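You operate a simulated robot arm through the tools that you are given. There is no shell and no other tool. Be economical: measure what you need, move in short steps, check, and stop when the job is done.

You are at the controls of a simulated robot arm. One attempt, no reset.

JOB
Press the button four of the grey control box three times. Put the folded yellow cloth on the long beige table top away on the blue-legged table top. Open the third drawer from the top of the blue cabinet, take the folded green cloth and put it in the inside from the top of the third drawer of the blue cabinet and shut the drawer again. Put the blue pen on the top of the blue cabinet away on the desk top. Put one of the steel posts from the parts bench top on the optics bench top. Take the orange holder on the blue bench top and put it away on the top of the blue cabinet. Take the long pink hex key on the blue bench top and put it away on the top of the breadboard. Take the brown holder and leave it on the steel work table top. Put the glass beaker on the steel work table top away on the sample bench top. Take the oil bottle and put it on the silver drilled plate. Do these in any order. Set down upright: glass beaker, oil bottle.

It is judged by the outcome, as a careful person would: the job done as asked, and still so three seconds after it is handed in. It fails if anything else is knocked over, pushed out of place, dropped, spilled or broken. Flat cloth is picked up by pressing the open fingertips on it (5 to 10 N) and closing them slowly along it; thin cloth reads only 2 to 8 mm in the jaws.

ROBOT AND FRAMES
A 6-joint arm with a two-finger gripper on a trunk, on a base that drives. Base frame: it is fixed to the floor where the robot stands at the start and does not move with it; the origin is under the middle of the robot, x ahead of it, y to its left, z up; the surface under the hand at the start is at about z = 800. Lengths are in mm, angles in rad, forces in N, time in s.
Its first joint turns from -2.897 to 2.897 rad. Places, roughly: blue pen (13x2x2 cm) [-1400, 3100, 900]; blue-legged table top [500, 700, 800]; brown holder [0, -1750, 1000]; button four of the grey control box [700, 0, 800]; desk top [-5800, 4800, 800]; folded green cloth (8x6x2 cm) [-400, 2300, 900]; folded yellow cloth (8x6x2 cm) [1300, 0, 800]; glass beaker [250, -2750, 750]; inside of the third drawer of the blue cabinet [-1400, 3300, 400]; long pink hex key (18x5x2 cm) [-2900, 5700, 800]; oil bottle [250, -2750, 750]; optics bench top [-800, -600, 800]; orange holder [-2500, 5500, 750]; sample bench top [-600, 2200, 900]; silver drilled plate (8x12x2 cm) [600, -3200, 800]; steel post (5x5x10 cm) [-2000, 4200, 900]; steel post (5x5x13 cm) [-1900, 4100, 900]; steel post (5x5x15 cm) [-1600, 3800, 900]; steel work table top [700, -3000, 800]; third drawer of the blue cabinet [-1400, 3200, 500]; top of the blue cabinet [-1400, 3300, 900]; top of the breadboard [-3000, 2100, 800]. Payload 2.54 kg.
The tool frame sits at the grasp point between the pads (the TCP): z along the fingers, y along the line on which they close. The tips reach 30 mm beyond it. Largest opening 116 mm; the body of the gripper starts 95 mm behind the TCP.
Orientation is that of the tool frame in the base frame, as a unit quaternion [w, x, y, z]. With the fingers straight down and closing along the base's y, the tool's x points along the base's -x, its y along +y and its z along -z.

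CONTROLS
- The arm moves only by the tool apply_moves. Its argument "steps" is one flat list of numbers, 7 for each row, row after row: the shift along the tool's x, y, z in units of 200 mm (1.0 is 200 mm), then the turn, a rotation vector about the tool's x, y, z in units of 90 degrees (1.0 is 90 degrees), then the finger opening in mm, from 0 to 116. In form: [x, y, z, rx, ry, rz, fingers, x, y, z, rx, ry, rz, fingers, ...]. A call has 1 to 10 rows; each row is the pose to reach, as a shift and turn from the pose commanded when the call began, along the tool's axes at that moment. A call with a number of a shift or a turn outside -1 to 1 is refused whole. A row lasts 0.2 s, in which the tool goes at most 50 mm and 0.15 rad; a call with a longer step from one row to the next is refused whole, and so is a gripper value outside its range. Where a pose cannot be reached the arm comes as near as it can. A force on the tool above 40 N (or 10 N above the force at the start of the call, whichever is more), or a blocked arm, ends the call early, and 0.2 s more pass. Each finger travels about 72 mm/s and halts on what it meets, pressing with about 27 N; the grip force reading is that of the motor and also rises with nothing between the fingers. The clock runs only during rows and for 0.2 s after the last one: add rows that repeat a pose to give the fingers time. It gives the time, the measured TCP pose, the force on the tool (base axes), the opening and the grip force at its end, in the units of the frame above (readings bear some noise), with the torque about the TCP (base axes, N m) and any sound that the robot's microphone picked up.
- Cameras (640 x 400 px; columns grow to the right, rows downward): "scene" is now at [-95.8, 90.8, 1369.7]; the picture's right is [-0.95, -0.32, 0.00], its down [-0.30, 0.88, -0.36] and it looks along [0.12, -0.34, -0.93] (base axes); focal length 214 px, centre (320, 200). "wrist" rides on the gripper at [69, -15, -122] in the tool frame; the picture's right is [0.21, 0.98, 0.00], its down [-0.83, 0.18, -0.53] and it looks along [-0.52, 0.11, 0.85] (tool axes); focal length 251 px, centre (320, 200). There is no depth. A picture from a camera that has moved, and an enlarged one, comes with that camera's place and axes in the base frame and with its lens. The place of the scene camera against the robot may be out by one fixed shift of up to 12 mm in any direction.
- get_image(camera): a new picture of that camera. The clock stands still meanwhile.
- drive_base(legs): drives the robot by 1 to 6 legs, each [ahead, left, turn to the left] in mm, mm and rad, along the robot's own axes; the way and the turn of a leg run together, so that a leg with both is an arc; at most 1500 mm and 3.142 rad a leg. The arm and the cameras ride along, it lands a little off, and it stops where it bumps. It gives what a move gives.
- turn_head(pan, tilt): turns the head with the scene camera to pan (to the left, within 2.094 rad either way) and tilt (down, from -0.506 to 1.204), counted from straight ahead of the robot. It gives what a move gives.
- zoom(camera, box): a new picture of the part [left, top, right, bottom] of that camera's present view, enlarged. The clock stands still meanwhile.
- hand_in(): hands the job in; it is judged then, once.

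Go step by step. Nothing tells you exact positions but the pictures and the camera data: compare them with the known pose of the tool, close in by small moves and look again before you grip or let go. The budget is 535 turns and 306 pictures, counting those below and the enlarged ones. Unless the task says otherwise, let go and move clear before handing in, and close with one line.

The tools are called after "Call:" as a command line: name --argument value ..., lists and objects as JSON in quotes. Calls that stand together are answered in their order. apply_moves: Moves the arm, as the interface text tells. Its arguments: {"type":"object","properties":{"steps":{"type":"array"}},"required":["steps"]} The other tools are called the same way: drive_base (legs) drives the base; turn_head (pan, tilt) turns the head that bears the scene camera; get_image (camera) takes a picture; zoom (camera, box) takes an enlarged picture of a part of a camera's view; hand_in () hands the job in.

At the start:

```text
time_s: 0.0
tool_pos: [289.5, 416.9, 1158.9]
ee_rot: [0.001, 0.0, 1.0, 0.0]
ft_force: [0.1, 0.1, 0.0]
torque: [0.03, 0.0, 0.02]
opening: 116.1
grip_force: 0.1
robot x, y, heading: [3.3, 2.2, 0.002]
head pan, tilt: [-1.243, 1.201]
```

scene: 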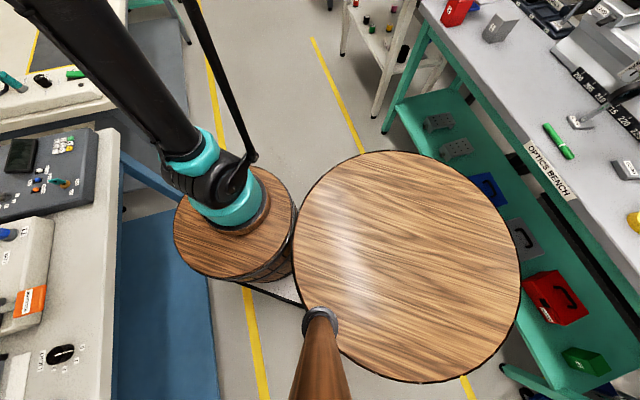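
wrist: 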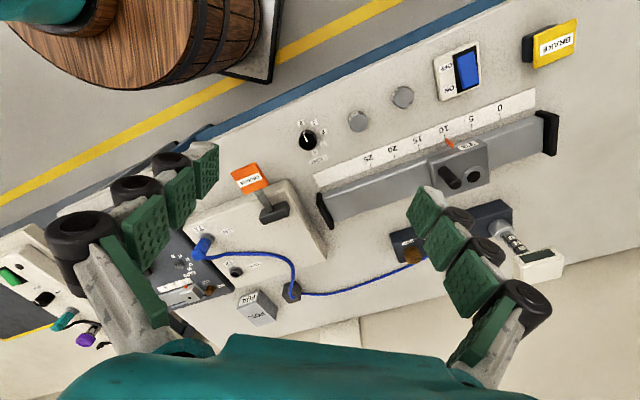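

I see the robot trunk area and a bench ahead with a grey control panel. I will look ahead with the scene camera first.

Call:
turn_head --pan 0.0 --tilt 0.7

Call:
get_image --camera "scene"

```text
time_s: 1.4
tool_pos: [290.4, 416.0, 1159.1]
ee_rot: [0.001, 0.0, 1.0, 0.0]
ft_force: [-0.4, 0.3, -0.6]
torque: [-0.02, 0.01, 0.0]
opening: 115.6
grip_force: 0.1
robot x, y, heading: [2.5, -0.0, -0.001]
head pan, tilt: [0.0, 0.7]
```

```text
303 pictures are left
camera scene: at [-28.8, 143.7, 1405.6], right [0.0, -1.0, 0.0], down [-0.64, 0.0, -0.76], along [0.76, 0.0, -0.64], focal length 214 px, centre (320, 200)
```

scene: 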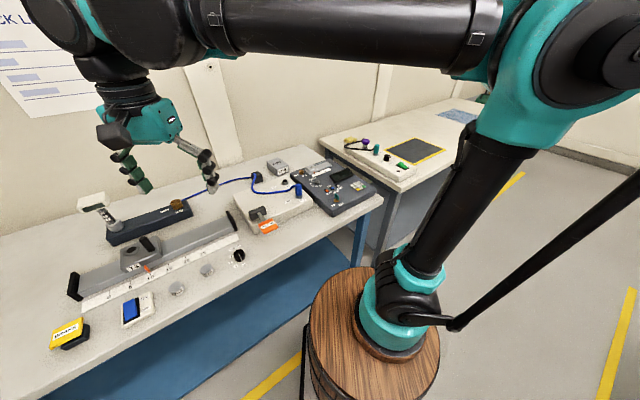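

The dark grey control box seems to be at the right end of the blue-legged table. I zoom there, and on the next table for the cloth.

Call:
zoom --camera "scene" --box '[220, 140, 380, 240]'

Call:
zoom --camera "scene" --box '[320, 80, 500, 190]'

```text
4.00 times, centred on (300, 190) of scene
camera zoom: at [-28.8, 143.7, 1405.6], right [0.0, -1.0, 0.0], down [-0.64, 0.0, -0.76], along [0.76, 0.0, -0.64], focal length 858 px, centre (400, 240)
```

zoom: 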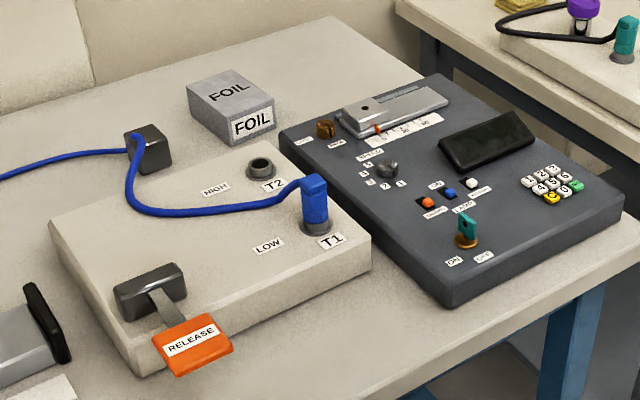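

```text
3.56 times, centred on (410, 135) of scene
camera zoom: at [-28.8, 143.7, 1405.6], right [0.0, -1.0, 0.0], down [-0.64, 0.0, -0.76], along [0.76, 0.0, -0.64], focal length 763 px, centre (0, 431)
```

zoom: 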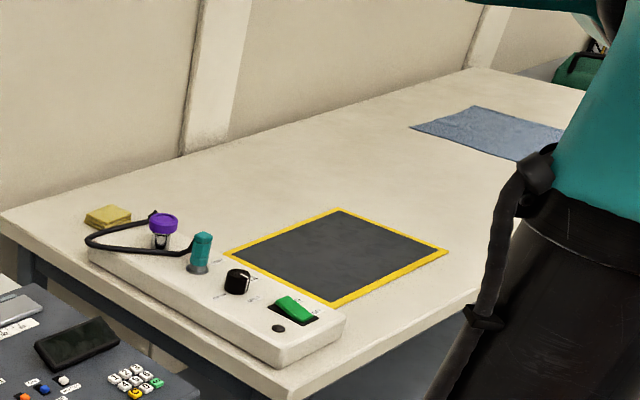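

The keypad is at around (724, -18). I zoom in on it to read the keys.

Call:
zoom --camera "scene" --box '[340, 172, 372, 192]'

```text
16.00 times, centred on (356, 182) of scene
camera zoom: at [-28.8, 143.7, 1405.6], right [0.0, -1.0, 0.0], down [-0.64, 0.0, -0.76], along [0.76, 0.0, -0.64], focal length 3432 px, centre (-256, 488)
```

zoom: 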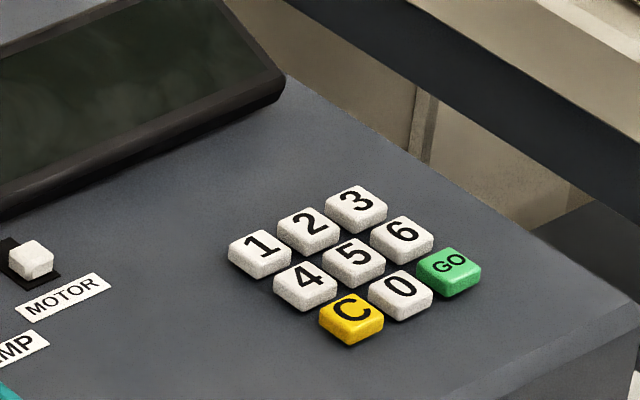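

Button 4 is around (716, -9, 850). I rotate the tool so a single finger, 22 mm wide along the key row, can press key 4 from the free left side, and move towards it up high.

Call:
apply_moves --steps '[-0.16, -0.16, 0, 0, 0, 0.0883, 116, -0.32, -0.32, 0, 0, 0, 0.1767, 116, -0.48, -0.48, 0, 0, 0, 0.265, 116, -0.64, -0.64, 0, 0, 0, 0.3533, 116, -0.8, -0.8, 0, 0, 0, 0.4417, 116, -0.95, -0.95, 0, 0, 0, 0.53, 116]'

```text
time_s: 2.8
tool_pos: [480.1, 226.0, 1160.3]
ee_rot: [0.0, 0.405, 0.914, 0.0]
ft_force: [-0.5, -0.3, 0.9]
torque: [-0.01, -0.04, 0.01]
opening: 115.8
grip_force: 0.0
robot x, y, heading: [-6.2, -4.4, -0.005]
head pan, tilt: [0.0, 0.7]
```

Rotation is right. I continue to above the keypad in two calls.

Call:
apply_moves --steps '[-0.24, -0.035, 0, 0, 0, 0, 116, -0.48, -0.07, 0, 0, 0, 0, 116, -0.72, -0.1, 0, 0, 0, 0, 116, -0.95, -0.13, 0, 0, 0, 0, 116]'

Call:
apply_moves --steps '[-0.2, -0.03, 0.1, 0, 0, 0, 116, -0.4, -0.06, 0.2, 0, 0, 0, 116, -0.6, -0.1, 0.35, 0, 0, 0, 116, -0.67, -0.1, 0.55, 0, 0, 0, 116]'

Call:
get_image --camera "wrist"

```text
time_s: 3.8
tool_pos: [588.5, 69.6, 1158.7]
ee_rot: [0.0, 0.405, 0.914, 0.0]
ft_force: [-0.4, 0.5, 0.5]
torque: [0.03, -0.03, -0.02]
opening: 116.0
grip_force: 0.0
robot x, y, heading: [-0.8, 1.7, -0.002]
head pan, tilt: [0.0, 0.7]
```

```text
refused: row 3 steps farther than a row can; nothing moved
```

```text
299 pictures are left
camera wrist: at [531.5, 109.6, 1280.7], right [0.58, 0.82, 0.0], down [0.69, -0.49, 0.53], along [0.44, -0.31, -0.85], focal length 251 px, centre (320, 200)
```

wrist: 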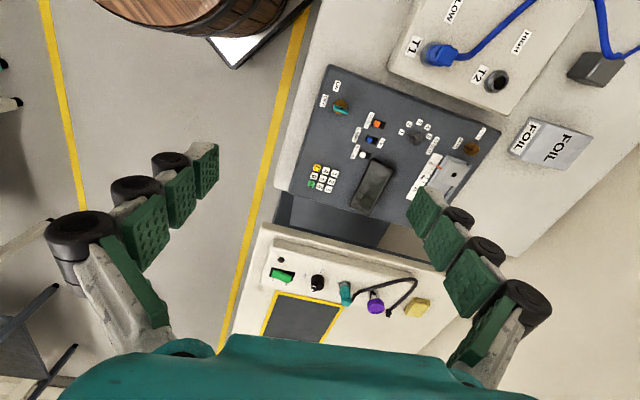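

The keypad is in view; I zoom on it to triangulate.

Call:
zoom --camera "wrist" --box '[290, 150, 370, 200]'

Call:
apply_moves --steps '[-0.2, -0.03, 0.1, 0, 0, 0, 116, -0.4, -0.06, 0.2, 0, 0, 0, 116, -0.55, -0.08, 0.3, 0, 0, 0, 116, -0.65, -0.1, 0.45, 0, 0, 0, 116, -0.67, -0.1, 0.6, 0, 0, 0, 116]'

Call:
get_image --camera "wrist"

```text
8.00 times, centred on (330, 175) of wrist
camera zoom: at [531.5, 109.6, 1280.7], right [0.58, 0.82, 0.0], down [0.69, -0.49, 0.53], along [0.44, -0.31, -0.85], focal length 2012 px, centre (240, 400)
```

zoom: 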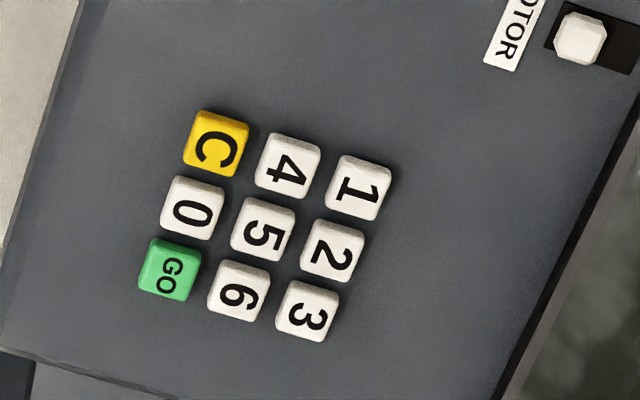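

```text
time_s: 5.0
tool_pos: [663.5, -43.8, 1037.7]
ee_rot: [0.0, 0.404, 0.915, 0.0]
ft_force: [-0.2, 0.5, 0.2]
torque: [-0.01, 0.0, -0.01]
opening: 115.8
grip_force: 0.2
robot x, y, heading: [2.1, 1.2, 0.002]
head pan, tilt: [0.0, 0.7]
```

```text
297 pictures are left
camera wrist: at [606.2, -3.2, 1161.0], right [0.58, 0.82, 0.0], down [0.69, -0.49, 0.53], along [0.44, -0.31, -0.85], focal length 251 px, centre (320, 200)
```

wrist: 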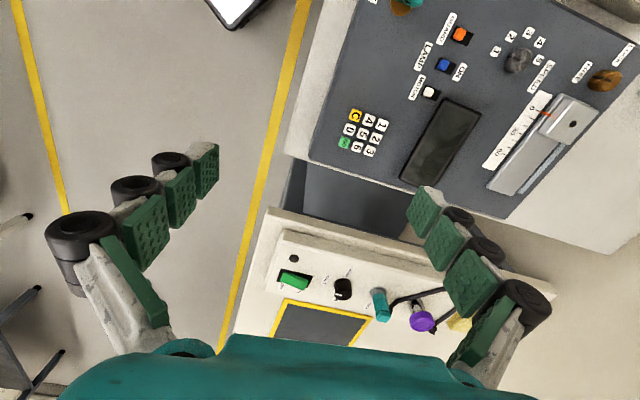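

The keypad's key 4 triangulates to about (708, 0, 850). I descend with the right (far) finger over it, stopping about 30 mm above.

Call:
apply_moves --steps '[0.02, 0, 0.2, 0, 0, 0, 116, 0.04, 0, 0.4, 0, 0, 0, 116, 0.051, 0, 0.55, 0, 0, 0, 116, 0.051, 0, 0.635, 0, 0, 0, 116]'

Call:
get_image --camera "wrist"

Call:
zoom --camera "wrist" --box '[360, 130, 480, 205]'

```text
time_s: 6.0
tool_pos: [656.4, -38.1, 911.6]
ee_rot: [0.0, 0.404, 0.915, 0.001]
ft_force: [0.4, 0.4, 0.5]
torque: [-0.01, -0.03, -0.04]
opening: 116.0
grip_force: 0.0
robot x, y, heading: [2.6, 0.8, 0.002]
head pan, tilt: [0.0, 0.7]
```

```text
296 pictures are left
camera wrist: at [598.5, 3.9, 1033.9], right [0.58, 0.82, 0.0], down [0.69, -0.49, 0.53], along [0.44, -0.31, -0.85], focal length 251 px, centre (320, 200)
```

wrist: 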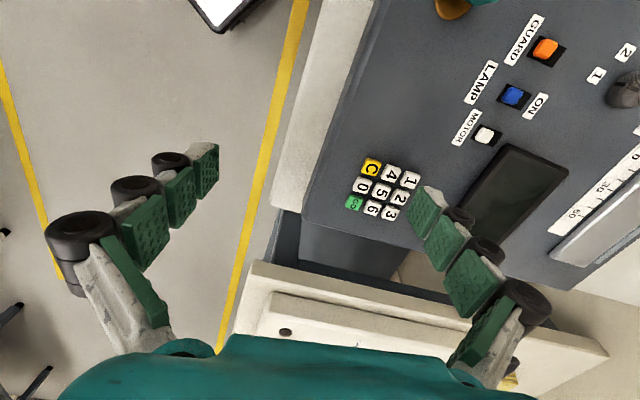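

```text
5.33 times, centred on (420, 168) of wrist
camera zoom: at [598.5, 3.9, 1033.9], right [0.58, 0.82, 0.0], down [0.69, -0.49, 0.53], along [0.44, -0.31, -0.85], focal length 1341 px, centre (-213, 373)
```

zoom: 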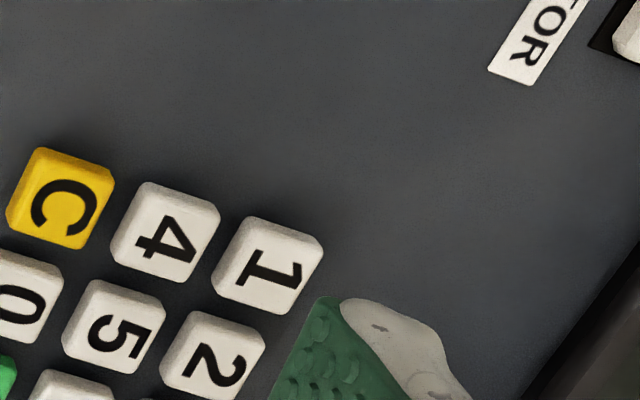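

Key 4 refines to about (709, -2, 845). I check the fingertip's relation to the key from the scene camera as well.

Call:
zoom --camera "scene" --box '[300, 140, 396, 200]'

```text
6.67 times, centred on (348, 170) of scene
camera zoom: at [-28.8, 143.7, 1405.7], right [0.0, -1.0, 0.0], down [-0.64, 0.0, -0.76], along [0.76, 0.0, -0.64], focal length 1430 px, centre (133, 400)
```

zoom: 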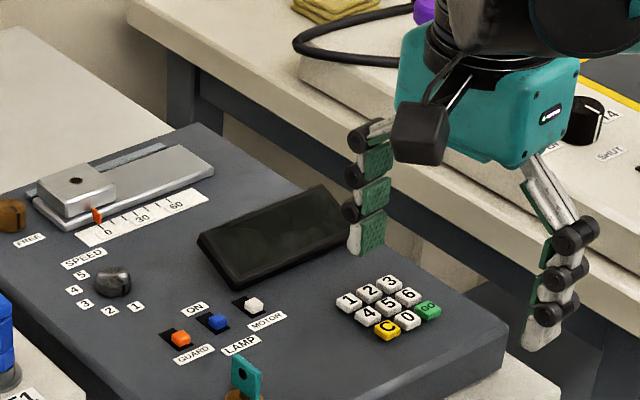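

The far finger looks close to right above key 4, maybe a little far right. I shift 4 mm left, lower 25 mm, and look again.

Call:
apply_moves --steps '[0.02, 0, 0.06, 0, 0, 0, 116, 0.02, 0, 0.125, 0, 0, 0, 116]'

Call:
zoom --camera "wrist" --box '[360, 130, 480, 205]'

Call:
zoom --camera "scene" --box '[330, 160, 378, 190]'

```text
time_s: 6.6
tool_pos: [653.9, -35.3, 887.2]
ee_rot: [-0.001, 0.404, 0.915, 0.0]
ft_force: [0.5, -0.4, 0.8]
torque: [0.01, -0.04, -0.02]
opening: 115.8
grip_force: 0.0
robot x, y, heading: [-0.9, -3.1, -0.001]
head pan, tilt: [0.0, 0.7]
```

```text
5.33 times, centred on (420, 168) of wrist
camera zoom: at [596.1, 6.9, 1009.4], right [0.58, 0.82, 0.0], down [0.69, -0.49, 0.53], along [0.44, -0.31, -0.85], focal length 1341 px, centre (-213, 373)
```

zoom: 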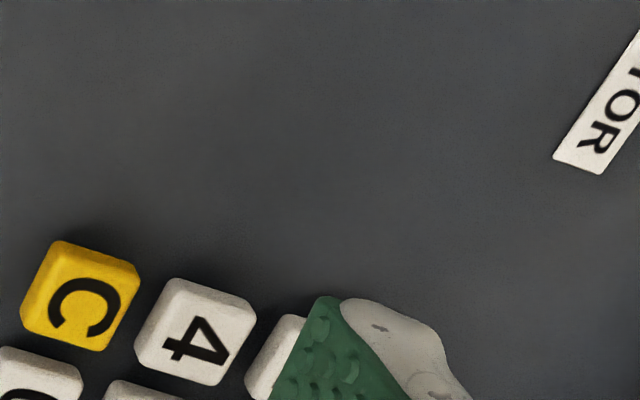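

```text
13.33 times, centred on (354, 175) of scene
camera zoom: at [-28.8, 143.7, 1405.7], right [0.0, -1.0, 0.0], down [-0.64, 0.0, -0.76], along [0.76, 0.0, -0.64], focal length 2860 px, centre (-133, 533)
```

zoom: 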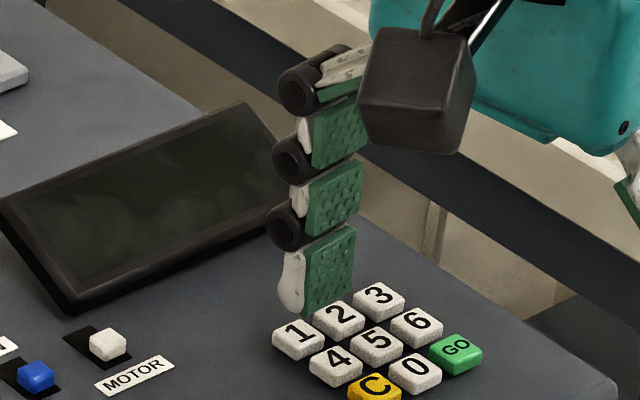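

By my geometry key 4 lies in tool frame at about (-13, 62, 44), below the finger. I step down carefully, looking for contact.

Call:
apply_moves --steps '[0, 0, 0.025, 0, 0, 0, 116, 0, 0, 0.05, 0, 0, 0, 116, 0, 0, 0.07, 0, 0, 0, 116]'

Call:
zoom --camera "scene" --box '[330, 160, 378, 190]'

```text
time_s: 7.4
tool_pos: [654.2, -34.4, 873.5]
ee_rot: [0.0, 0.404, 0.915, 0.0]
ft_force: [0.8, 0.7, 0.3]
torque: [-0.01, 0.01, 0.02]
opening: 115.7
grip_force: 0.1
robot x, y, heading: [-3.4, 3.8, 0.001]
head pan, tilt: [0.0, 0.7]
```

```text
13.33 times, centred on (354, 175) of scene
camera zoom: at [-28.8, 143.7, 1405.7], right [0.0, -1.0, 0.0], down [-0.64, 0.0, -0.76], along [0.76, 0.0, -0.64], focal length 2860 px, centre (-133, 533)
```

zoom: 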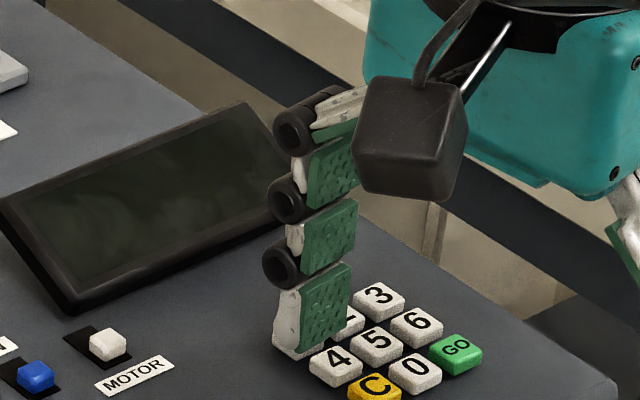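

No contact yet. I continue down in small steps.

Call:
apply_moves --steps '[0, 0, 0.01, 0, 0, 0, 116, 0, 0, 0.02, 0, 0, 0, 116, 0, 0, 0.03, 0, 0, 0, 116, 0, 0, 0.04, 0, 0, 0, 116]'

Call:
zoom --camera "scene" --box '[330, 160, 378, 190]'

Call:
zoom --camera "wrist" --box '[360, 155, 480, 230]'

```text
time_s: 8.4
tool_pos: [655.0, -32.7, 864.7]
ee_rot: [0.0, 0.405, 0.915, 0.0]
ft_force: [0.0, 0.2, -0.5]
torque: [0.01, 0.0, 0.05]
opening: 116.1
grip_force: 0.1
robot x, y, heading: [0.2, -0.0, 0.002]
head pan, tilt: [0.0, 0.7]
```

```text
13.33 times, centred on (354, 175) of scene
camera zoom: at [-28.8, 143.7, 1405.7], right [0.0, -1.0, 0.0], down [-0.64, 0.0, -0.76], along [0.76, 0.0, -0.64], focal length 2860 px, centre (-133, 533)
```

zoom: 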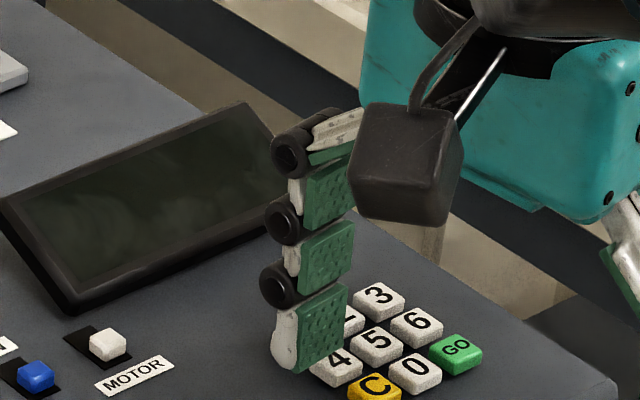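

```text
5.33 times, centred on (420, 192) of wrist
camera zoom: at [596.8, 7.0, 987.0], right [0.58, 0.82, 0.0], down [0.69, -0.49, 0.53], along [0.44, -0.31, -0.85], focal length 1341 px, centre (-213, 240)
```

zoom: 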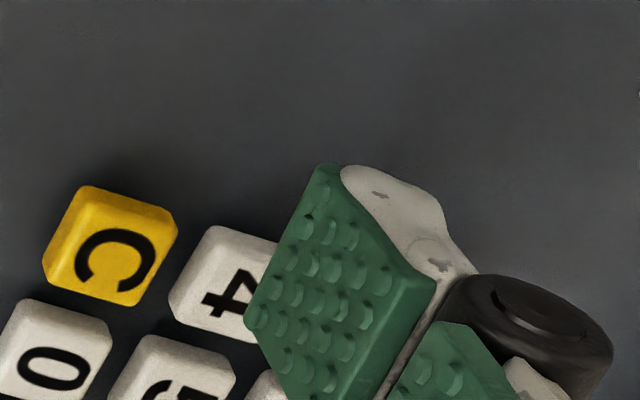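

The fingertip is still about 15 mm above the key, and slightly too far left. I shift 5 mm right and go lower.

Call:
apply_moves --steps '[-0.025, 0, 0.015, 0, 0, 0, 116, -0.025, 0, 0.03, 0, 0, 0, 116, -0.025, 0, 0.045, 0, 0, 0, 116]'

Call:
zoom --camera "scene" --box '[330, 160, 378, 190]'

Call:
zoom --camera "wrist" --box '[360, 155, 480, 230]'

```text
time_s: 9.2
tool_pos: [657.7, -38.4, 856.1]
ee_rot: [0.001, 0.404, 0.915, 0.0]
ft_force: [-0.8, -0.6, 1.3]
torque: [0.08, -0.05, -0.05]
opening: 115.8
grip_force: 0.0
robot x, y, heading: [-2.5, -0.2, -0.0]
head pan, tilt: [0.0, 0.7]
heard: click
```

```text
13.33 times, centred on (354, 175) of scene
camera zoom: at [-28.8, 143.7, 1405.7], right [0.0, -1.0, 0.0], down [-0.64, 0.0, -0.76], along [0.76, 0.0, -0.64], focal length 2860 px, centre (-133, 533)
```

zoom: 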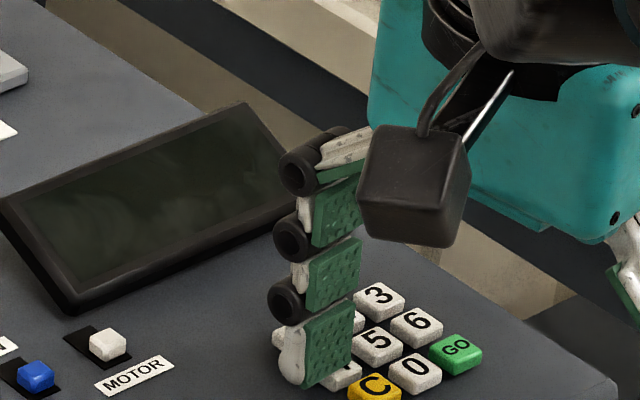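

```text
5.33 times, centred on (420, 192) of wrist
camera zoom: at [600.1, 3.2, 978.2], right [0.58, 0.82, 0.0], down [0.69, -0.49, 0.53], along [0.44, -0.31, -0.85], focal length 1341 px, centre (-213, 240)
```

zoom: 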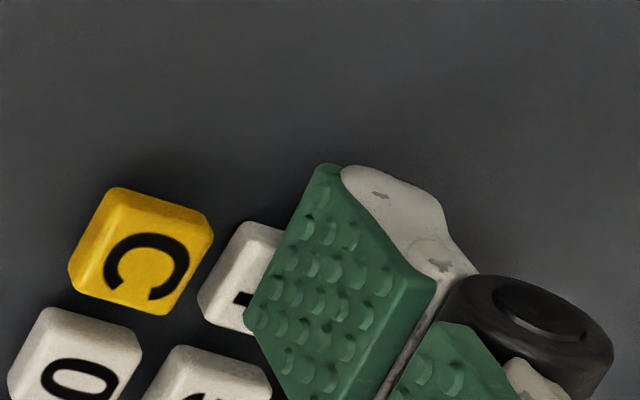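

A click was heard with the finger over key 4 (computed key at tool (-8, 60)). I lift and look at whether it's key 4 that was pressed.

Call:
apply_moves --steps '[0, 0, -0.025, 0, 0, 0, 116, 0, 0, -0.05, 0, 0, 0, 116]'

Call:
zoom --camera "wrist" --box '[360, 155, 480, 230]'

```text
time_s: 9.8
tool_pos: [657.7, -38.0, 865.9]
ee_rot: [-0.001, 0.404, 0.915, 0.0]
ft_force: [-0.5, -0.4, -0.1]
torque: [-0.02, -0.04, 0.03]
opening: 116.2
grip_force: 0.0
robot x, y, heading: [-0.1, -6.2, 0.0]
head pan, tilt: [0.0, 0.7]
```

```text
5.33 times, centred on (420, 192) of wrist
camera zoom: at [600.0, 3.1, 988.1], right [0.58, 0.82, 0.0], down [0.69, -0.49, 0.53], along [0.44, -0.31, -0.85], focal length 1341 px, centre (-213, 240)
```

zoom: 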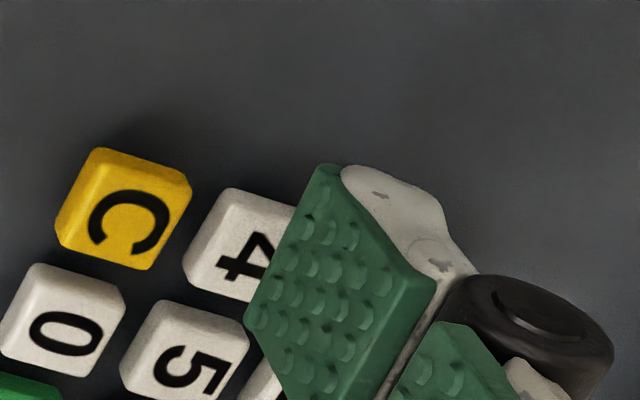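

Comparing the two pictures, key 4 had sunk about 2 mm relative to C, so it was key 4. I press two more times with lifts in between.

Call:
apply_moves --steps '[0, 0, 0.02, 0, 0, 0, 116, 0, 0, 0.036, 0, 0, 0, 116, 0, 0, 0.05, 0, 0, 0, 116, 0, 0, 0.05, 0, 0, 0, 116]'

Call:
apply_moves --steps '[0, 0, -0.025, 0, 0, 0, 116, 0, 0, -0.05, 0, 0, 0, 116, 0, 0, -0.05, 0, 0, 0, 116]'

Call:
apply_moves --steps '[0, 0, 0.02, 0, 0, 0, 116, 0, 0, 0.036, 0, 0, 0, 116, 0, 0, 0.05, 0, 0, 0, 116, 0, 0, 0.05, 0, 0, 0, 116]'

Call:
apply_moves --steps '[0, 0, -0.1, 0, 0, 0, 116, 0, 0, -0.3, 0, 0, 0, 116, 0, 0, -0.5, 0, 0, 0, 116]'

```text
time_s: 10.8
tool_pos: [658.1, -37.3, 856.3]
ee_rot: [-0.001, 0.404, 0.915, 0.0]
ft_force: [0.3, 0.0, 1.7]
torque: [0.02, -0.06, 0.0]
opening: 116.0
grip_force: 0.2
robot x, y, heading: [0.3, -0.8, 0.001]
head pan, tilt: [0.0, 0.7]
heard: click
```

```text
time_s: 11.6
tool_pos: [658.0, -38.4, 866.2]
ee_rot: [0.0, 0.405, 0.914, 0.0]
ft_force: [-0.1, -0.1, -0.1]
torque: [0.01, 0.0, 0.02]
opening: 116.0
grip_force: 0.0
robot x, y, heading: [0.5, 0.1, 0.002]
head pan, tilt: [0.0, 0.7]
```

```text
time_s: 12.6
tool_pos: [657.5, -37.8, 855.1]
ee_rot: [0.0, 0.404, 0.915, 0.0]
ft_force: [0.0, -0.1, 1.0]
torque: [0.06, -0.1, 0.02]
opening: 115.8
grip_force: 0.1
robot x, y, heading: [1.0, -2.4, 0.002]
head pan, tilt: [0.0, 0.7]
heard: click
```

```text
time_s: 13.4
tool_pos: [658.3, -37.8, 956.5]
ee_rot: [0.001, 0.405, 0.915, 0.002]
ft_force: [-0.1, -1.4, -0.1]
torque: [0.02, 0.02, 0.0]
opening: 116.0
grip_force: 0.1
robot x, y, heading: [0.8, 0.1, -0.001]
head pan, tilt: [0.0, 0.7]
```

Three clicks: button done. Next is the yellow cloth; I look to the right-front to see where I can drive.

Call:
turn_head --pan -0.6 --tilt 0.8

Call:
get_image --camera "scene"

```text
time_s: 14.4
tool_pos: [659.6, -37.9, 955.6]
ee_rot: [0.0, 0.404, 0.915, 0.0]
ft_force: [0.3, -1.1, -0.4]
torque: [0.04, 0.02, 0.03]
opening: 116.1
grip_force: 0.1
robot x, y, heading: [2.5, -3.1, -0.002]
head pan, tilt: [-0.6, 0.799]
```

```text
285 pictures are left
camera scene: at [-47.1, 98.2, 1397.4], right [-0.56, -0.83, 0.0], down [-0.59, 0.4, -0.7], along [0.58, -0.39, -0.72], focal length 214 px, centre (320, 200)
```

scene: 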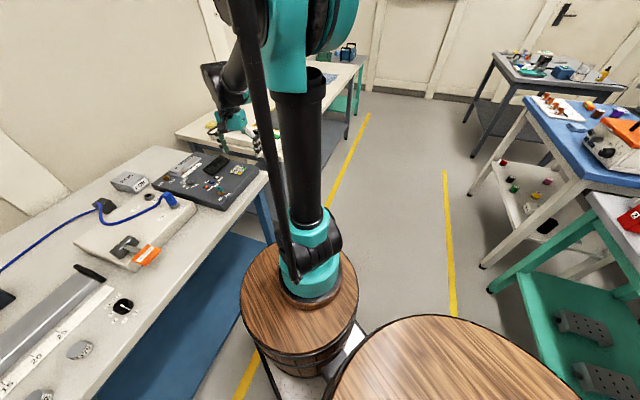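

The aisle runs along about (0.58, -0.82), with the beige table's near edge 490 mm ahead of the robot line. I raise the hand and drive along the aisle, turn to face the beige table and go a bit closer.

Call:
apply_moves --steps '[0, 0, -0.25, 0, 0, 0, 116, 0, 0, -0.5, 0, 0, 0, 116, 0, 0, -0.75, 0, 0, 0, 116, 0, 0, -1, 0, 0, 0, 116]'

Call:
drive_base --legs '[[443, -625, 0], [0, 0, 0.614], [110, 0, 0]]'

Call:
turn_head --pan 0 --tilt 0.8

Call:
get_image --camera "scene"

Call:
get_image --camera "wrist"

```text
time_s: 15.4
tool_pos: [655.5, -37.0, 1155.9]
ee_rot: [0.0, 0.404, 0.915, 0.001]
ft_force: [0.6, -0.8, 0.4]
torque: [0.02, 0.01, 0.01]
opening: 116.0
grip_force: 0.0
robot x, y, heading: [1.8, -0.2, 0.001]
head pan, tilt: [-0.6, 0.799]
```

```text
time_s: 22.1
tool_pos: [1080.2, -218.2, 1155.9]
ee_rot: [0.0, 0.106, 0.994, 0.0]
ft_force: [0.0, 0.2, -0.2]
torque: [0.03, 0.0, -0.02]
opening: 115.9
grip_force: 0.0
robot x, y, heading: [521.1, -568.4, 0.622]
head pan, tilt: [-0.6, 0.799]
stopped in leg 3: the robot was blocked; the commanded pose is now the measured one
```

```text
time_s: 23.1
tool_pos: [1080.1, -219.1, 1156.3]
ee_rot: [0.0, 0.106, 0.994, 0.0]
ft_force: [0.2, 0.4, -1.1]
torque: [0.0, -0.02, 0.0]
opening: 116.2
grip_force: 0.2
robot x, y, heading: [524.6, -566.8, 0.619]
head pan, tilt: [0.0, 0.799]
```

```text
284 pictures are left
camera scene: at [409.8, -475.6, 1397.4], right [0.58, -0.82, 0.0], down [-0.58, -0.42, -0.7], along [0.57, 0.4, -0.72], focal length 214 px, centre (320, 200)
```

scene: 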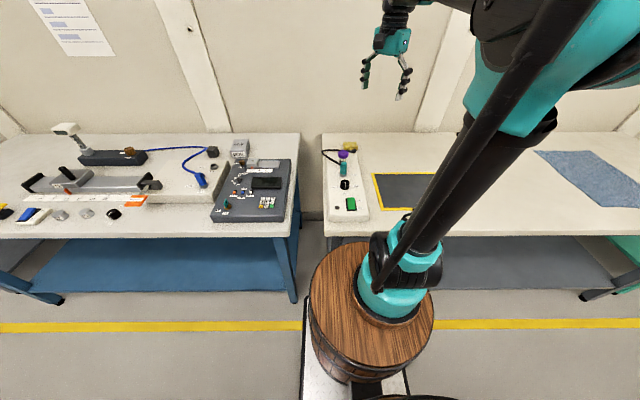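

```text
283 pictures are left
camera wrist: at [1008.8, -218.3, 1277.7], right [0.0, 1.0, 0.0], down [0.85, 0.0, 0.53], along [0.53, 0.0, -0.85], focal length 251 px, centre (320, 200)
```

wrist: 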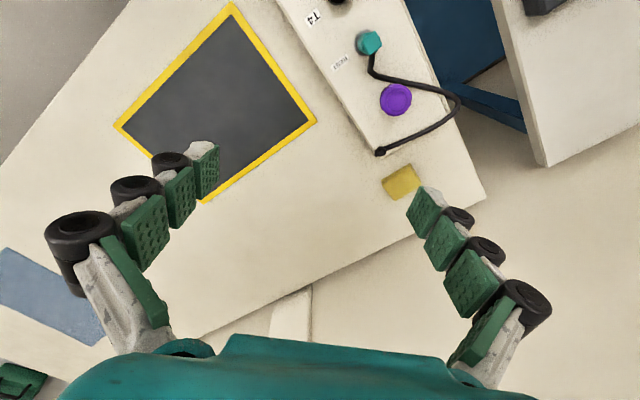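

The robot bumped softly at the table front and stands at (524, -567). The cloth is at about (1243, -56); I move the hand over it.

Call:
apply_moves --steps '[-0.12, 0.2, 0.05, 0, 0, 0, 116, -0.24, 0.4, 0.1, 0, 0, 0, 116, -0.36, 0.6, 0.15, 0, 0, 0, 116, -0.5, 0.78, 0.2, 0, 0, 0, 116, -0.62, 0.95, 0.3, 0, 0, 0, 116]'

Call:
get_image --camera "wrist"

```text
time_s: 24.4
tool_pos: [1241.7, -58.5, 1096.3]
ee_rot: [0.0, 0.107, 0.994, -0.001]
ft_force: [-0.9, -0.1, 0.5]
torque: [0.08, -0.07, 0.02]
opening: 116.1
grip_force: 0.1
robot x, y, heading: [520.0, -571.2, 0.621]
head pan, tilt: [0.0, 0.799]
```

```text
282 pictures are left
camera wrist: at [1170.8, -58.5, 1218.4], right [0.0, 1.0, 0.0], down [0.85, 0.0, 0.53], along [0.53, 0.0, -0.85], focal length 251 px, centre (320, 200)
```

wrist: 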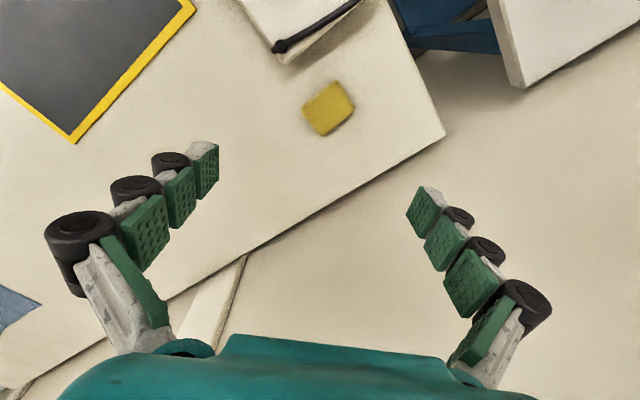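

The cloth is at about (1256, -46, 800), its short axis along the table's depth. I turn the tool to close along the short axis, come down to 930 with fingers at 60 mm.

Call:
apply_moves --steps '[-0.012, 0.015, 0.17, 0, 0, 0.0944, 100, -0.024, 0.03, 0.34, 0, 0, 0.1888, 90, -0.036, 0.045, 0.5, 0, 0, 0.2832, 80, -0.048, 0.06, 0.67, 0, 0, 0.3776, 70, -0.056, 0.073, 0.83, 0, 0, 0.472, 60, -0.056, 0.073, 0.83, 0, 0, 0.472, 60]'

Call:
get_image --camera "wrist"

Call:
zoom --camera "scene" --box '[310, 80, 438, 160]'

```text
time_s: 25.8
tool_pos: [1257.5, -45.4, 929.2]
ee_rot: [0.0, 0.46, 0.888, 0.001]
ft_force: [-0.1, -0.6, 0.7]
torque: [0.02, -0.02, 0.01]
opening: 60.1
grip_force: 0.1
robot x, y, heading: [521.3, -569.1, 0.623]
head pan, tilt: [0.0, 0.799]
```

```text
281 pictures are left
camera wrist: at [1203.7, 3.1, 1051.0], right [0.67, 0.74, 0.0], down [0.62, -0.57, 0.53], along [0.39, -0.36, -0.85], focal length 251 px, centre (320, 200)
```

wrist: 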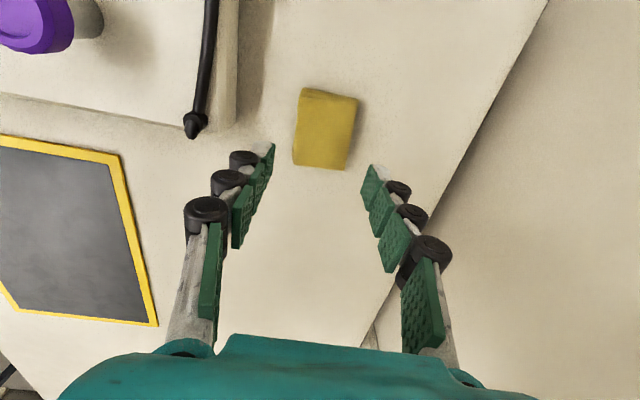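

```text
5.00 times, centred on (374, 120) of scene
camera zoom: at [409.8, -475.5, 1397.4], right [0.58, -0.81, 0.0], down [-0.58, -0.42, -0.7], along [0.57, 0.4, -0.72], focal length 1072 px, centre (50, 600)
```

zoom: 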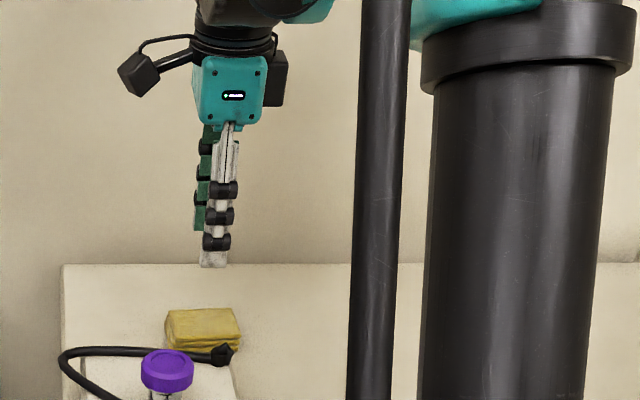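

Alignment is good; the fingertips at this opening reach about 26 mm past the TCP. I close to 42 mm, shift 4 mm and descend towards the cloth.

Call:
apply_moves --steps '[0, 0.02, 0.15, 0, 0, 0, 45, 0, 0.02, 0.3, 0, 0, 0, 42, 0, 0.02, 0.37, 0, 0, 0, 42, 0, 0.02, 0.41, 0, 0, 0, 42]'

Call:
get_image --camera "wrist"

```text
time_s: 26.8
tool_pos: [1258.3, -44.3, 848.8]
ee_rot: [0.001, 0.46, 0.888, 0.001]
ft_force: [0.2, 0.9, 18.5]
torque: [0.13, -0.18, 0.02]
opening: 42.6
grip_force: 1.2
robot x, y, heading: [521.4, -567.5, 0.616]
head pan, tilt: [0.0, 0.799]
```

```text
279 pictures are left
camera wrist: at [1205.9, 3.5, 970.5], right [0.67, 0.74, 0.0], down [0.62, -0.57, 0.53], along [0.4, -0.36, -0.85], focal length 251 px, centre (320, 200)
```

wrist: 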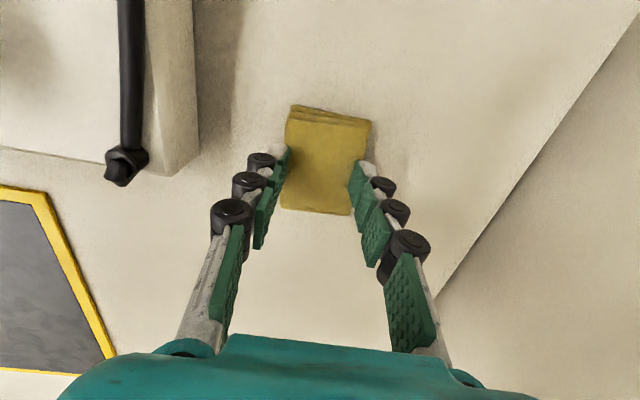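

Contact at 18 N; cloth top is about z 820. I ease off a little to the 5–10 N window.

Call:
apply_moves --steps '[0, 0, -0.006, 0, 0, 0, 42, 0, 0, -0.006, 0, 0, 0, 42]'

```text
time_s: 27.4
tool_pos: [1257.9, -44.7, 849.4]
ee_rot: [-0.001, 0.46, 0.888, 0.0]
ft_force: [-0.7, 0.2, 7.9]
torque: [0.06, -0.03, 0.01]
opening: 42.7
grip_force: 0.7
robot x, y, heading: [518.0, -567.2, 0.616]
head pan, tilt: [0.0, 0.799]
```

7.9 N. Now I close slowly along the cloth.

Call:
apply_moves --steps '[0, 0, 0, 0, 0, 0, 38, 0, 0, 0, 0, 0, 0, 34, 0, 0, 0, 0, 0, 0, 30, 0, 0, 0, 0, 0, 0, 26, 0, 0, 0, 0, 0, 0, 22, 0, 0, 0, 0, 0, 0, 18]'

```text
time_s: 28.8
tool_pos: [1259.5, -45.5, 847.7]
ee_rot: [0.0, 0.459, 0.888, 0.001]
ft_force: [0.0, 0.0, 5.8]
torque: [-0.01, -0.01, -0.03]
opening: 16.9
grip_force: 0.1
robot x, y, heading: [519.6, -569.2, 0.618]
head pan, tilt: [0.0, 0.799]
```

Call:
apply_moves --steps '[0, 0, 0, 0, 0, 0, 14, 0, 0, 0, 0, 0, 0, 10, 0, 0, 0, 0, 0, 0, 6, 0, 0, 0, 0, 0, 0, 2, 0, 0, 0, 0, 0, 0, 0, 0, 0, 0, 0, 0, 0, 0]'

Call:
get_image --camera "wrist"

```text
time_s: 30.1
tool_pos: [1258.3, -44.1, 849.1]
ee_rot: [0.0, 0.459, 0.888, 0.001]
ft_force: [-0.2, 0.8, -0.6]
torque: [0.02, 0.02, -0.06]
opening: 0.1
grip_force: 26.4
robot x, y, heading: [522.1, -569.1, 0.62]
head pan, tilt: [0.0, 0.799]
```

```text
278 pictures are left
camera wrist: at [1206.1, 3.7, 970.8], right [0.67, 0.74, 0.0], down [0.62, -0.57, 0.53], along [0.4, -0.36, -0.85], focal length 251 px, centre (320, 200)
```

wrist: 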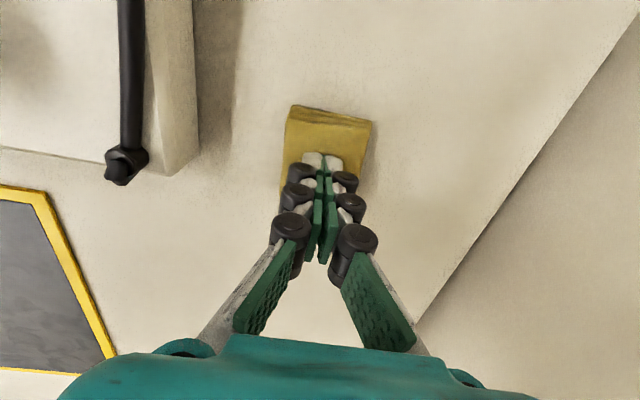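

The tips slid off with nothing gripped. The folded stack is 2 cm thick, so I'll try gripping it at the sides: lift, open to 84, and come down around it.

Call:
apply_moves --steps '[0, 0, -0.1, 0, 0, 0, 0, 0, 0, -0.2, 0, 0, 0, 30, 0, 0, -0.2, 0, 0, 0, 60, 0, 0, -0.2, 0, 0, 0, 84, 0, 0, -0.2, 0, 0, 0, 84]'

Call:
apply_moves --steps '[0, 0, 0.1, 0, 0, 0, 84, 0, 0, 0.2, 0, 0, 0, 84, 0, 0, 0.26, 0, 0, 0, 84, 0, 0, 0.28, 0, 0, 0, 84]'

Call:
get_image --camera "wrist"

```text
time_s: 31.4
tool_pos: [1258.1, -44.3, 889.3]
ee_rot: [0.0, 0.459, 0.888, 0.0]
ft_force: [0.1, -0.9, -0.5]
torque: [-0.04, -0.03, 0.01]
opening: 84.1
grip_force: 0.0
robot x, y, heading: [522.5, -568.5, 0.619]
head pan, tilt: [0.0, 0.799]
```

```text
time_s: 32.4
tool_pos: [1258.8, -43.1, 833.0]
ee_rot: [0.0, 0.46, 0.888, 0.0]
ft_force: [-0.1, -0.3, 0.4]
torque: [0.0, 0.04, 0.03]
opening: 84.2
grip_force: 0.0
robot x, y, heading: [525.5, -570.1, 0.625]
head pan, tilt: [0.0, 0.799]
```

```text
277 pictures are left
camera wrist: at [1205.8, 3.2, 954.5], right [0.67, 0.74, 0.0], down [0.62, -0.57, 0.53], along [0.4, -0.36, -0.85], focal length 251 px, centre (320, 200)
```

wrist: 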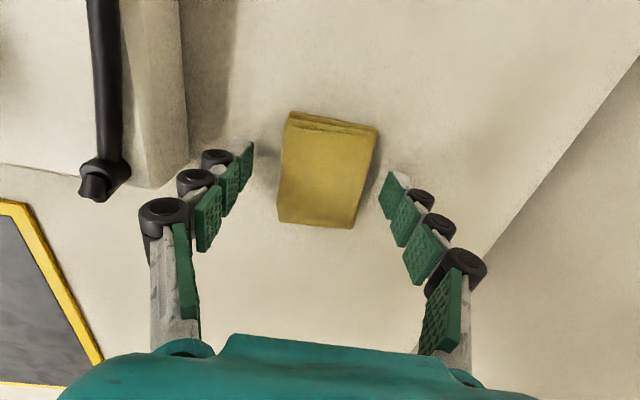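

Fingers straddle the cloth. I shift 3 mm towards the far side and step down to the table.

Call:
apply_moves --steps '[0, 0.015, 0.02, 0, 0, 0, 84, 0, 0.015, 0.04, 0, 0, 0, 84]'

Call:
apply_moves --steps '[0, 0, 0.01, 0, 0, 0, 84, 0, 0, 0.02, 0, 0, 0, 84]'

```text
time_s: 33.0
tool_pos: [1260.9, -42.5, 824.3]
ee_rot: [0.0, 0.46, 0.888, 0.0]
ft_force: [1.0, -0.2, -0.7]
torque: [-0.01, 0.0, -0.01]
opening: 83.8
grip_force: 0.1
robot x, y, heading: [526.7, -568.0, 0.62]
head pan, tilt: [0.0, 0.799]
```

```text
time_s: 33.5
tool_pos: [1260.6, -43.3, 822.7]
ee_rot: [0.0, 0.459, 0.888, 0.0]
ft_force: [1.2, 0.4, 25.3]
torque: [0.14, -0.21, 0.0]
opening: 88.3
grip_force: 11.5
robot x, y, heading: [521.9, -566.4, 0.622]
head pan, tilt: [0.0, 0.799]
```

Table touched at TCP 823. I back off 6 mm (the tips lengthen as they close) and close on the cloth's sides.

Call:
apply_moves --steps '[0, 0, -0.035, 0, 0, 0, 84, 0, 0, -0.035, 0, 0, 0, 76, 0, 0, -0.035, 0, 0, 0, 68, 0, 0, -0.035, 0, 0, 0, 60, 0, 0, -0.035, 0, 0, 0, 52, 0, 0, -0.035, 0, 0, 0, 44, 0, 0, -0.035, 0, 0, 0, 40]'

Call:
get_image --camera "wrist"

```text
time_s: 35.1
tool_pos: [1260.4, -42.2, 828.0]
ee_rot: [0.0, 0.461, 0.888, 0.0]
ft_force: [-1.8, -2.0, 15.9]
torque: [-0.15, 0.22, 0.1]
opening: 54.0
grip_force: 27.2
robot x, y, heading: [522.6, -568.5, 0.619]
head pan, tilt: [0.0, 0.799]
```

```text
276 pictures are left
camera wrist: at [1208.0, 4.7, 950.7], right [0.67, 0.74, 0.0], down [0.62, -0.57, 0.53], along [0.4, -0.36, -0.85], focal length 251 px, centre (320, 200)
```

wrist: 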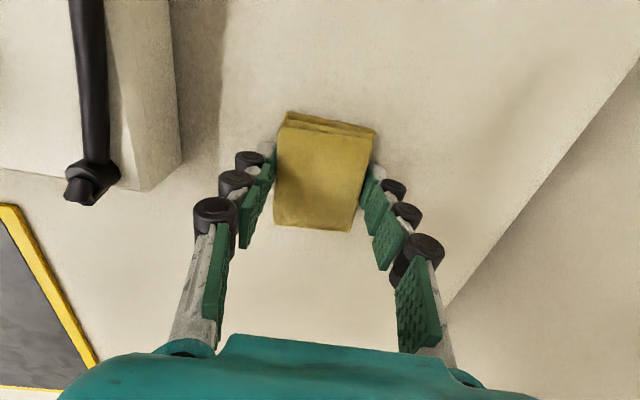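

Gripped at 54 mm with 27 N. I lift and check.

Call:
apply_moves --steps '[0, 0, -0.05, 0, 0, 0, 40, 0, 0, -0.15, 0, 0, 0, 40, 0, 0, -0.3, 0, 0, 0, 40, 0, 0, -0.5, 0, 0, 0, 40]'

Call:
get_image --camera "wrist"

```text
time_s: 36.1
tool_pos: [1260.5, -44.4, 927.1]
ee_rot: [-0.001, 0.459, 0.888, 0.0]
ft_force: [1.2, 0.8, -0.1]
torque: [0.02, 0.07, 0.02]
opening: 53.9
grip_force: 27.7
robot x, y, heading: [521.2, -565.0, 0.621]
head pan, tilt: [0.0, 0.799]
```

```text
275 pictures are left
camera wrist: at [1208.2, 4.0, 1049.5], right [0.67, 0.74, 0.0], down [0.62, -0.57, 0.53], along [0.39, -0.36, -0.85], focal length 251 px, centre (320, 200)
```

wrist: 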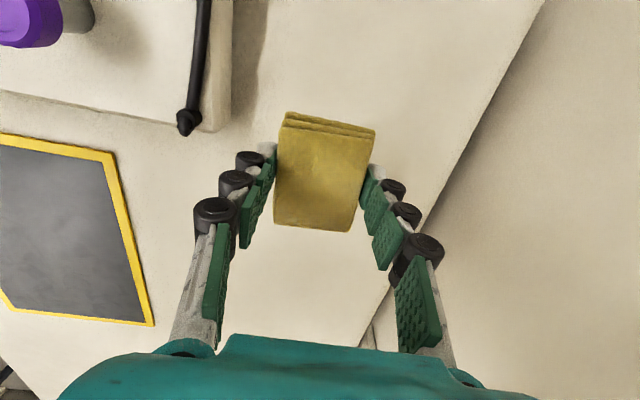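

The cloth is held. I look for a free spot on the blue-legged table.

Call:
zoom --camera "scene" --box '[0, 100, 320, 300]'

```text
2.00 times, centred on (160, 200) of scene
camera zoom: at [410.0, -475.4, 1397.4], right [0.58, -0.81, 0.0], down [-0.58, -0.42, -0.7], along [0.57, 0.4, -0.72], focal length 429 px, centre (640, 200)
```

zoom: 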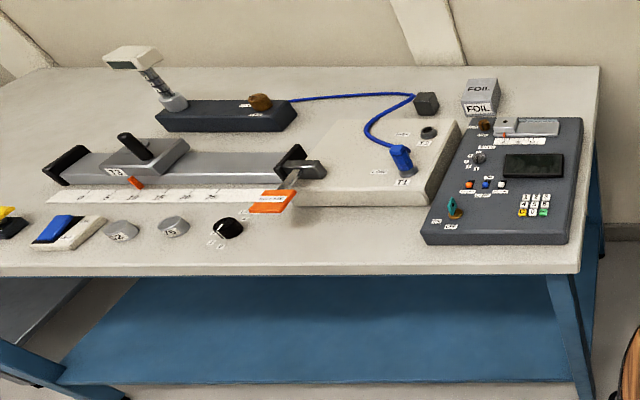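

There is a free strip at the front of the table in front of the white box, around (500, 240). I lift the cloth, back off 130 mm and strafe left 671 mm along the aisle.

Call:
apply_moves --steps '[0, 0, -0.2, 0, 0, 0, 40, 0, 0, -0.4, 0, 0, 0, 40, 0, 0, -0.6, 0, 0, 0, 40, 0, 0, -0.8, 0, 0, 0, 40]'

Call:
drive_base --legs '[[-130, 0, 0], [0, 671, 0]]'

Call:
get_image --camera "wrist"

```text
time_s: 37.1
tool_pos: [1261.6, -43.5, 1087.8]
ee_rot: [0.0, 0.459, 0.888, 0.0]
ft_force: [0.5, 1.2, 0.4]
torque: [-0.05, -0.01, -0.05]
opening: 53.7
grip_force: 26.2
robot x, y, heading: [521.5, -568.9, 0.617]
head pan, tilt: [0.0, 0.799]
```

```text
time_s: 41.8
tool_pos: [770.4, 427.8, 1088.4]
ee_rot: [0.0, 0.462, 0.887, 0.0]
ft_force: [-0.3, -0.4, 0.2]
torque: [0.0, -0.01, 0.02]
opening: 53.7
grip_force: 26.4
robot x, y, heading: [27.8, -91.5, 0.611]
head pan, tilt: [0.0, 0.799]
```

```text
273 pictures are left
camera wrist: at [717.5, 476.3, 1209.7], right [0.68, 0.74, 0.0], down [0.62, -0.57, 0.53], along [0.39, -0.36, -0.85], focal length 251 px, centre (320, 200)
```

wrist: 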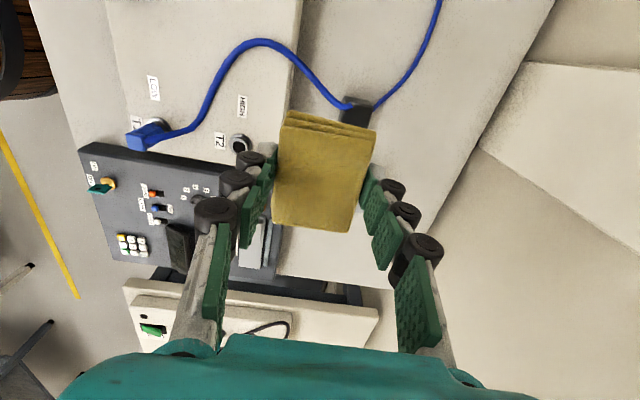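

The target lies straight back along the tool's -y by 329 mm. I move there and look.

Call:
apply_moves --steps '[0, -0.2, 0, 0, 0, 0, 40, 0, -0.4, 0, 0, 0, 0, 40, 0, -0.6, 0, 0, 0, 0, 40, 0, -0.8, 0, 0, 0, 0, 40]'

Call:
apply_moves --steps '[0, -0.2, 0, 0, 0, 0, 40, 0, -0.4, 0, 0, 0, 0, 40, 0, -0.6, 0, 0, 0, 0, 40, 0, -0.83, 0, 0, 0, 0, 40]'

Call:
get_image --camera "wrist"

Call:
get_image --camera "scene"

```text
time_s: 42.8
tool_pos: [639.1, 337.0, 1087.9]
ee_rot: [0.001, 0.462, 0.887, 0.0]
ft_force: [0.6, 0.5, -0.2]
torque: [-0.06, 0.01, 0.0]
opening: 53.4
grip_force: 26.8
robot x, y, heading: [32.1, -90.1, 0.609]
head pan, tilt: [0.0, 0.799]
```

```text
time_s: 43.8
tool_pos: [503.9, 241.8, 1087.0]
ee_rot: [-0.001, 0.461, 0.887, 0.0]
ft_force: [0.6, 0.5, 0.4]
torque: [-0.06, 0.03, -0.02]
opening: 53.3
grip_force: 27.6
robot x, y, heading: [23.8, -92.4, 0.609]
head pan, tilt: [0.0, 0.799]
```

```text
272 pictures are left
camera wrist: at [451.0, 289.9, 1209.4], right [0.68, 0.74, 0.0], down [0.62, -0.57, 0.53], along [0.39, -0.36, -0.85], focal length 251 px, centre (320, 200)
```

wrist: 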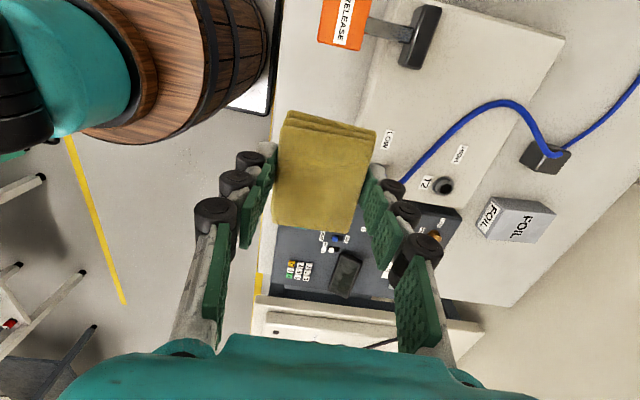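

```text
271 pictures are left
camera scene: at [-84.0, 2.0, 1397.4], right [0.58, -0.82, 0.0], down [-0.59, -0.41, -0.7], along [0.57, 0.4, -0.72], focal length 214 px, centre (320, 200)
```

scene: 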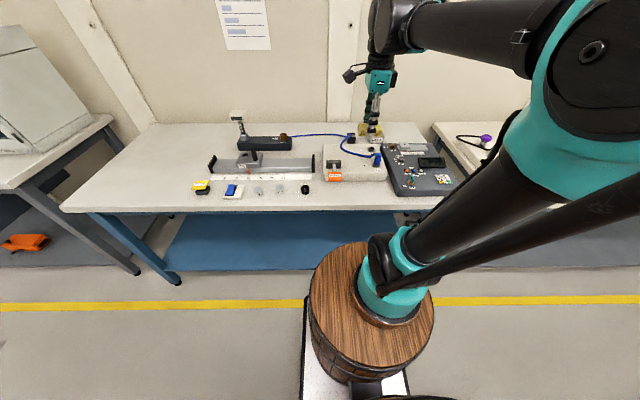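

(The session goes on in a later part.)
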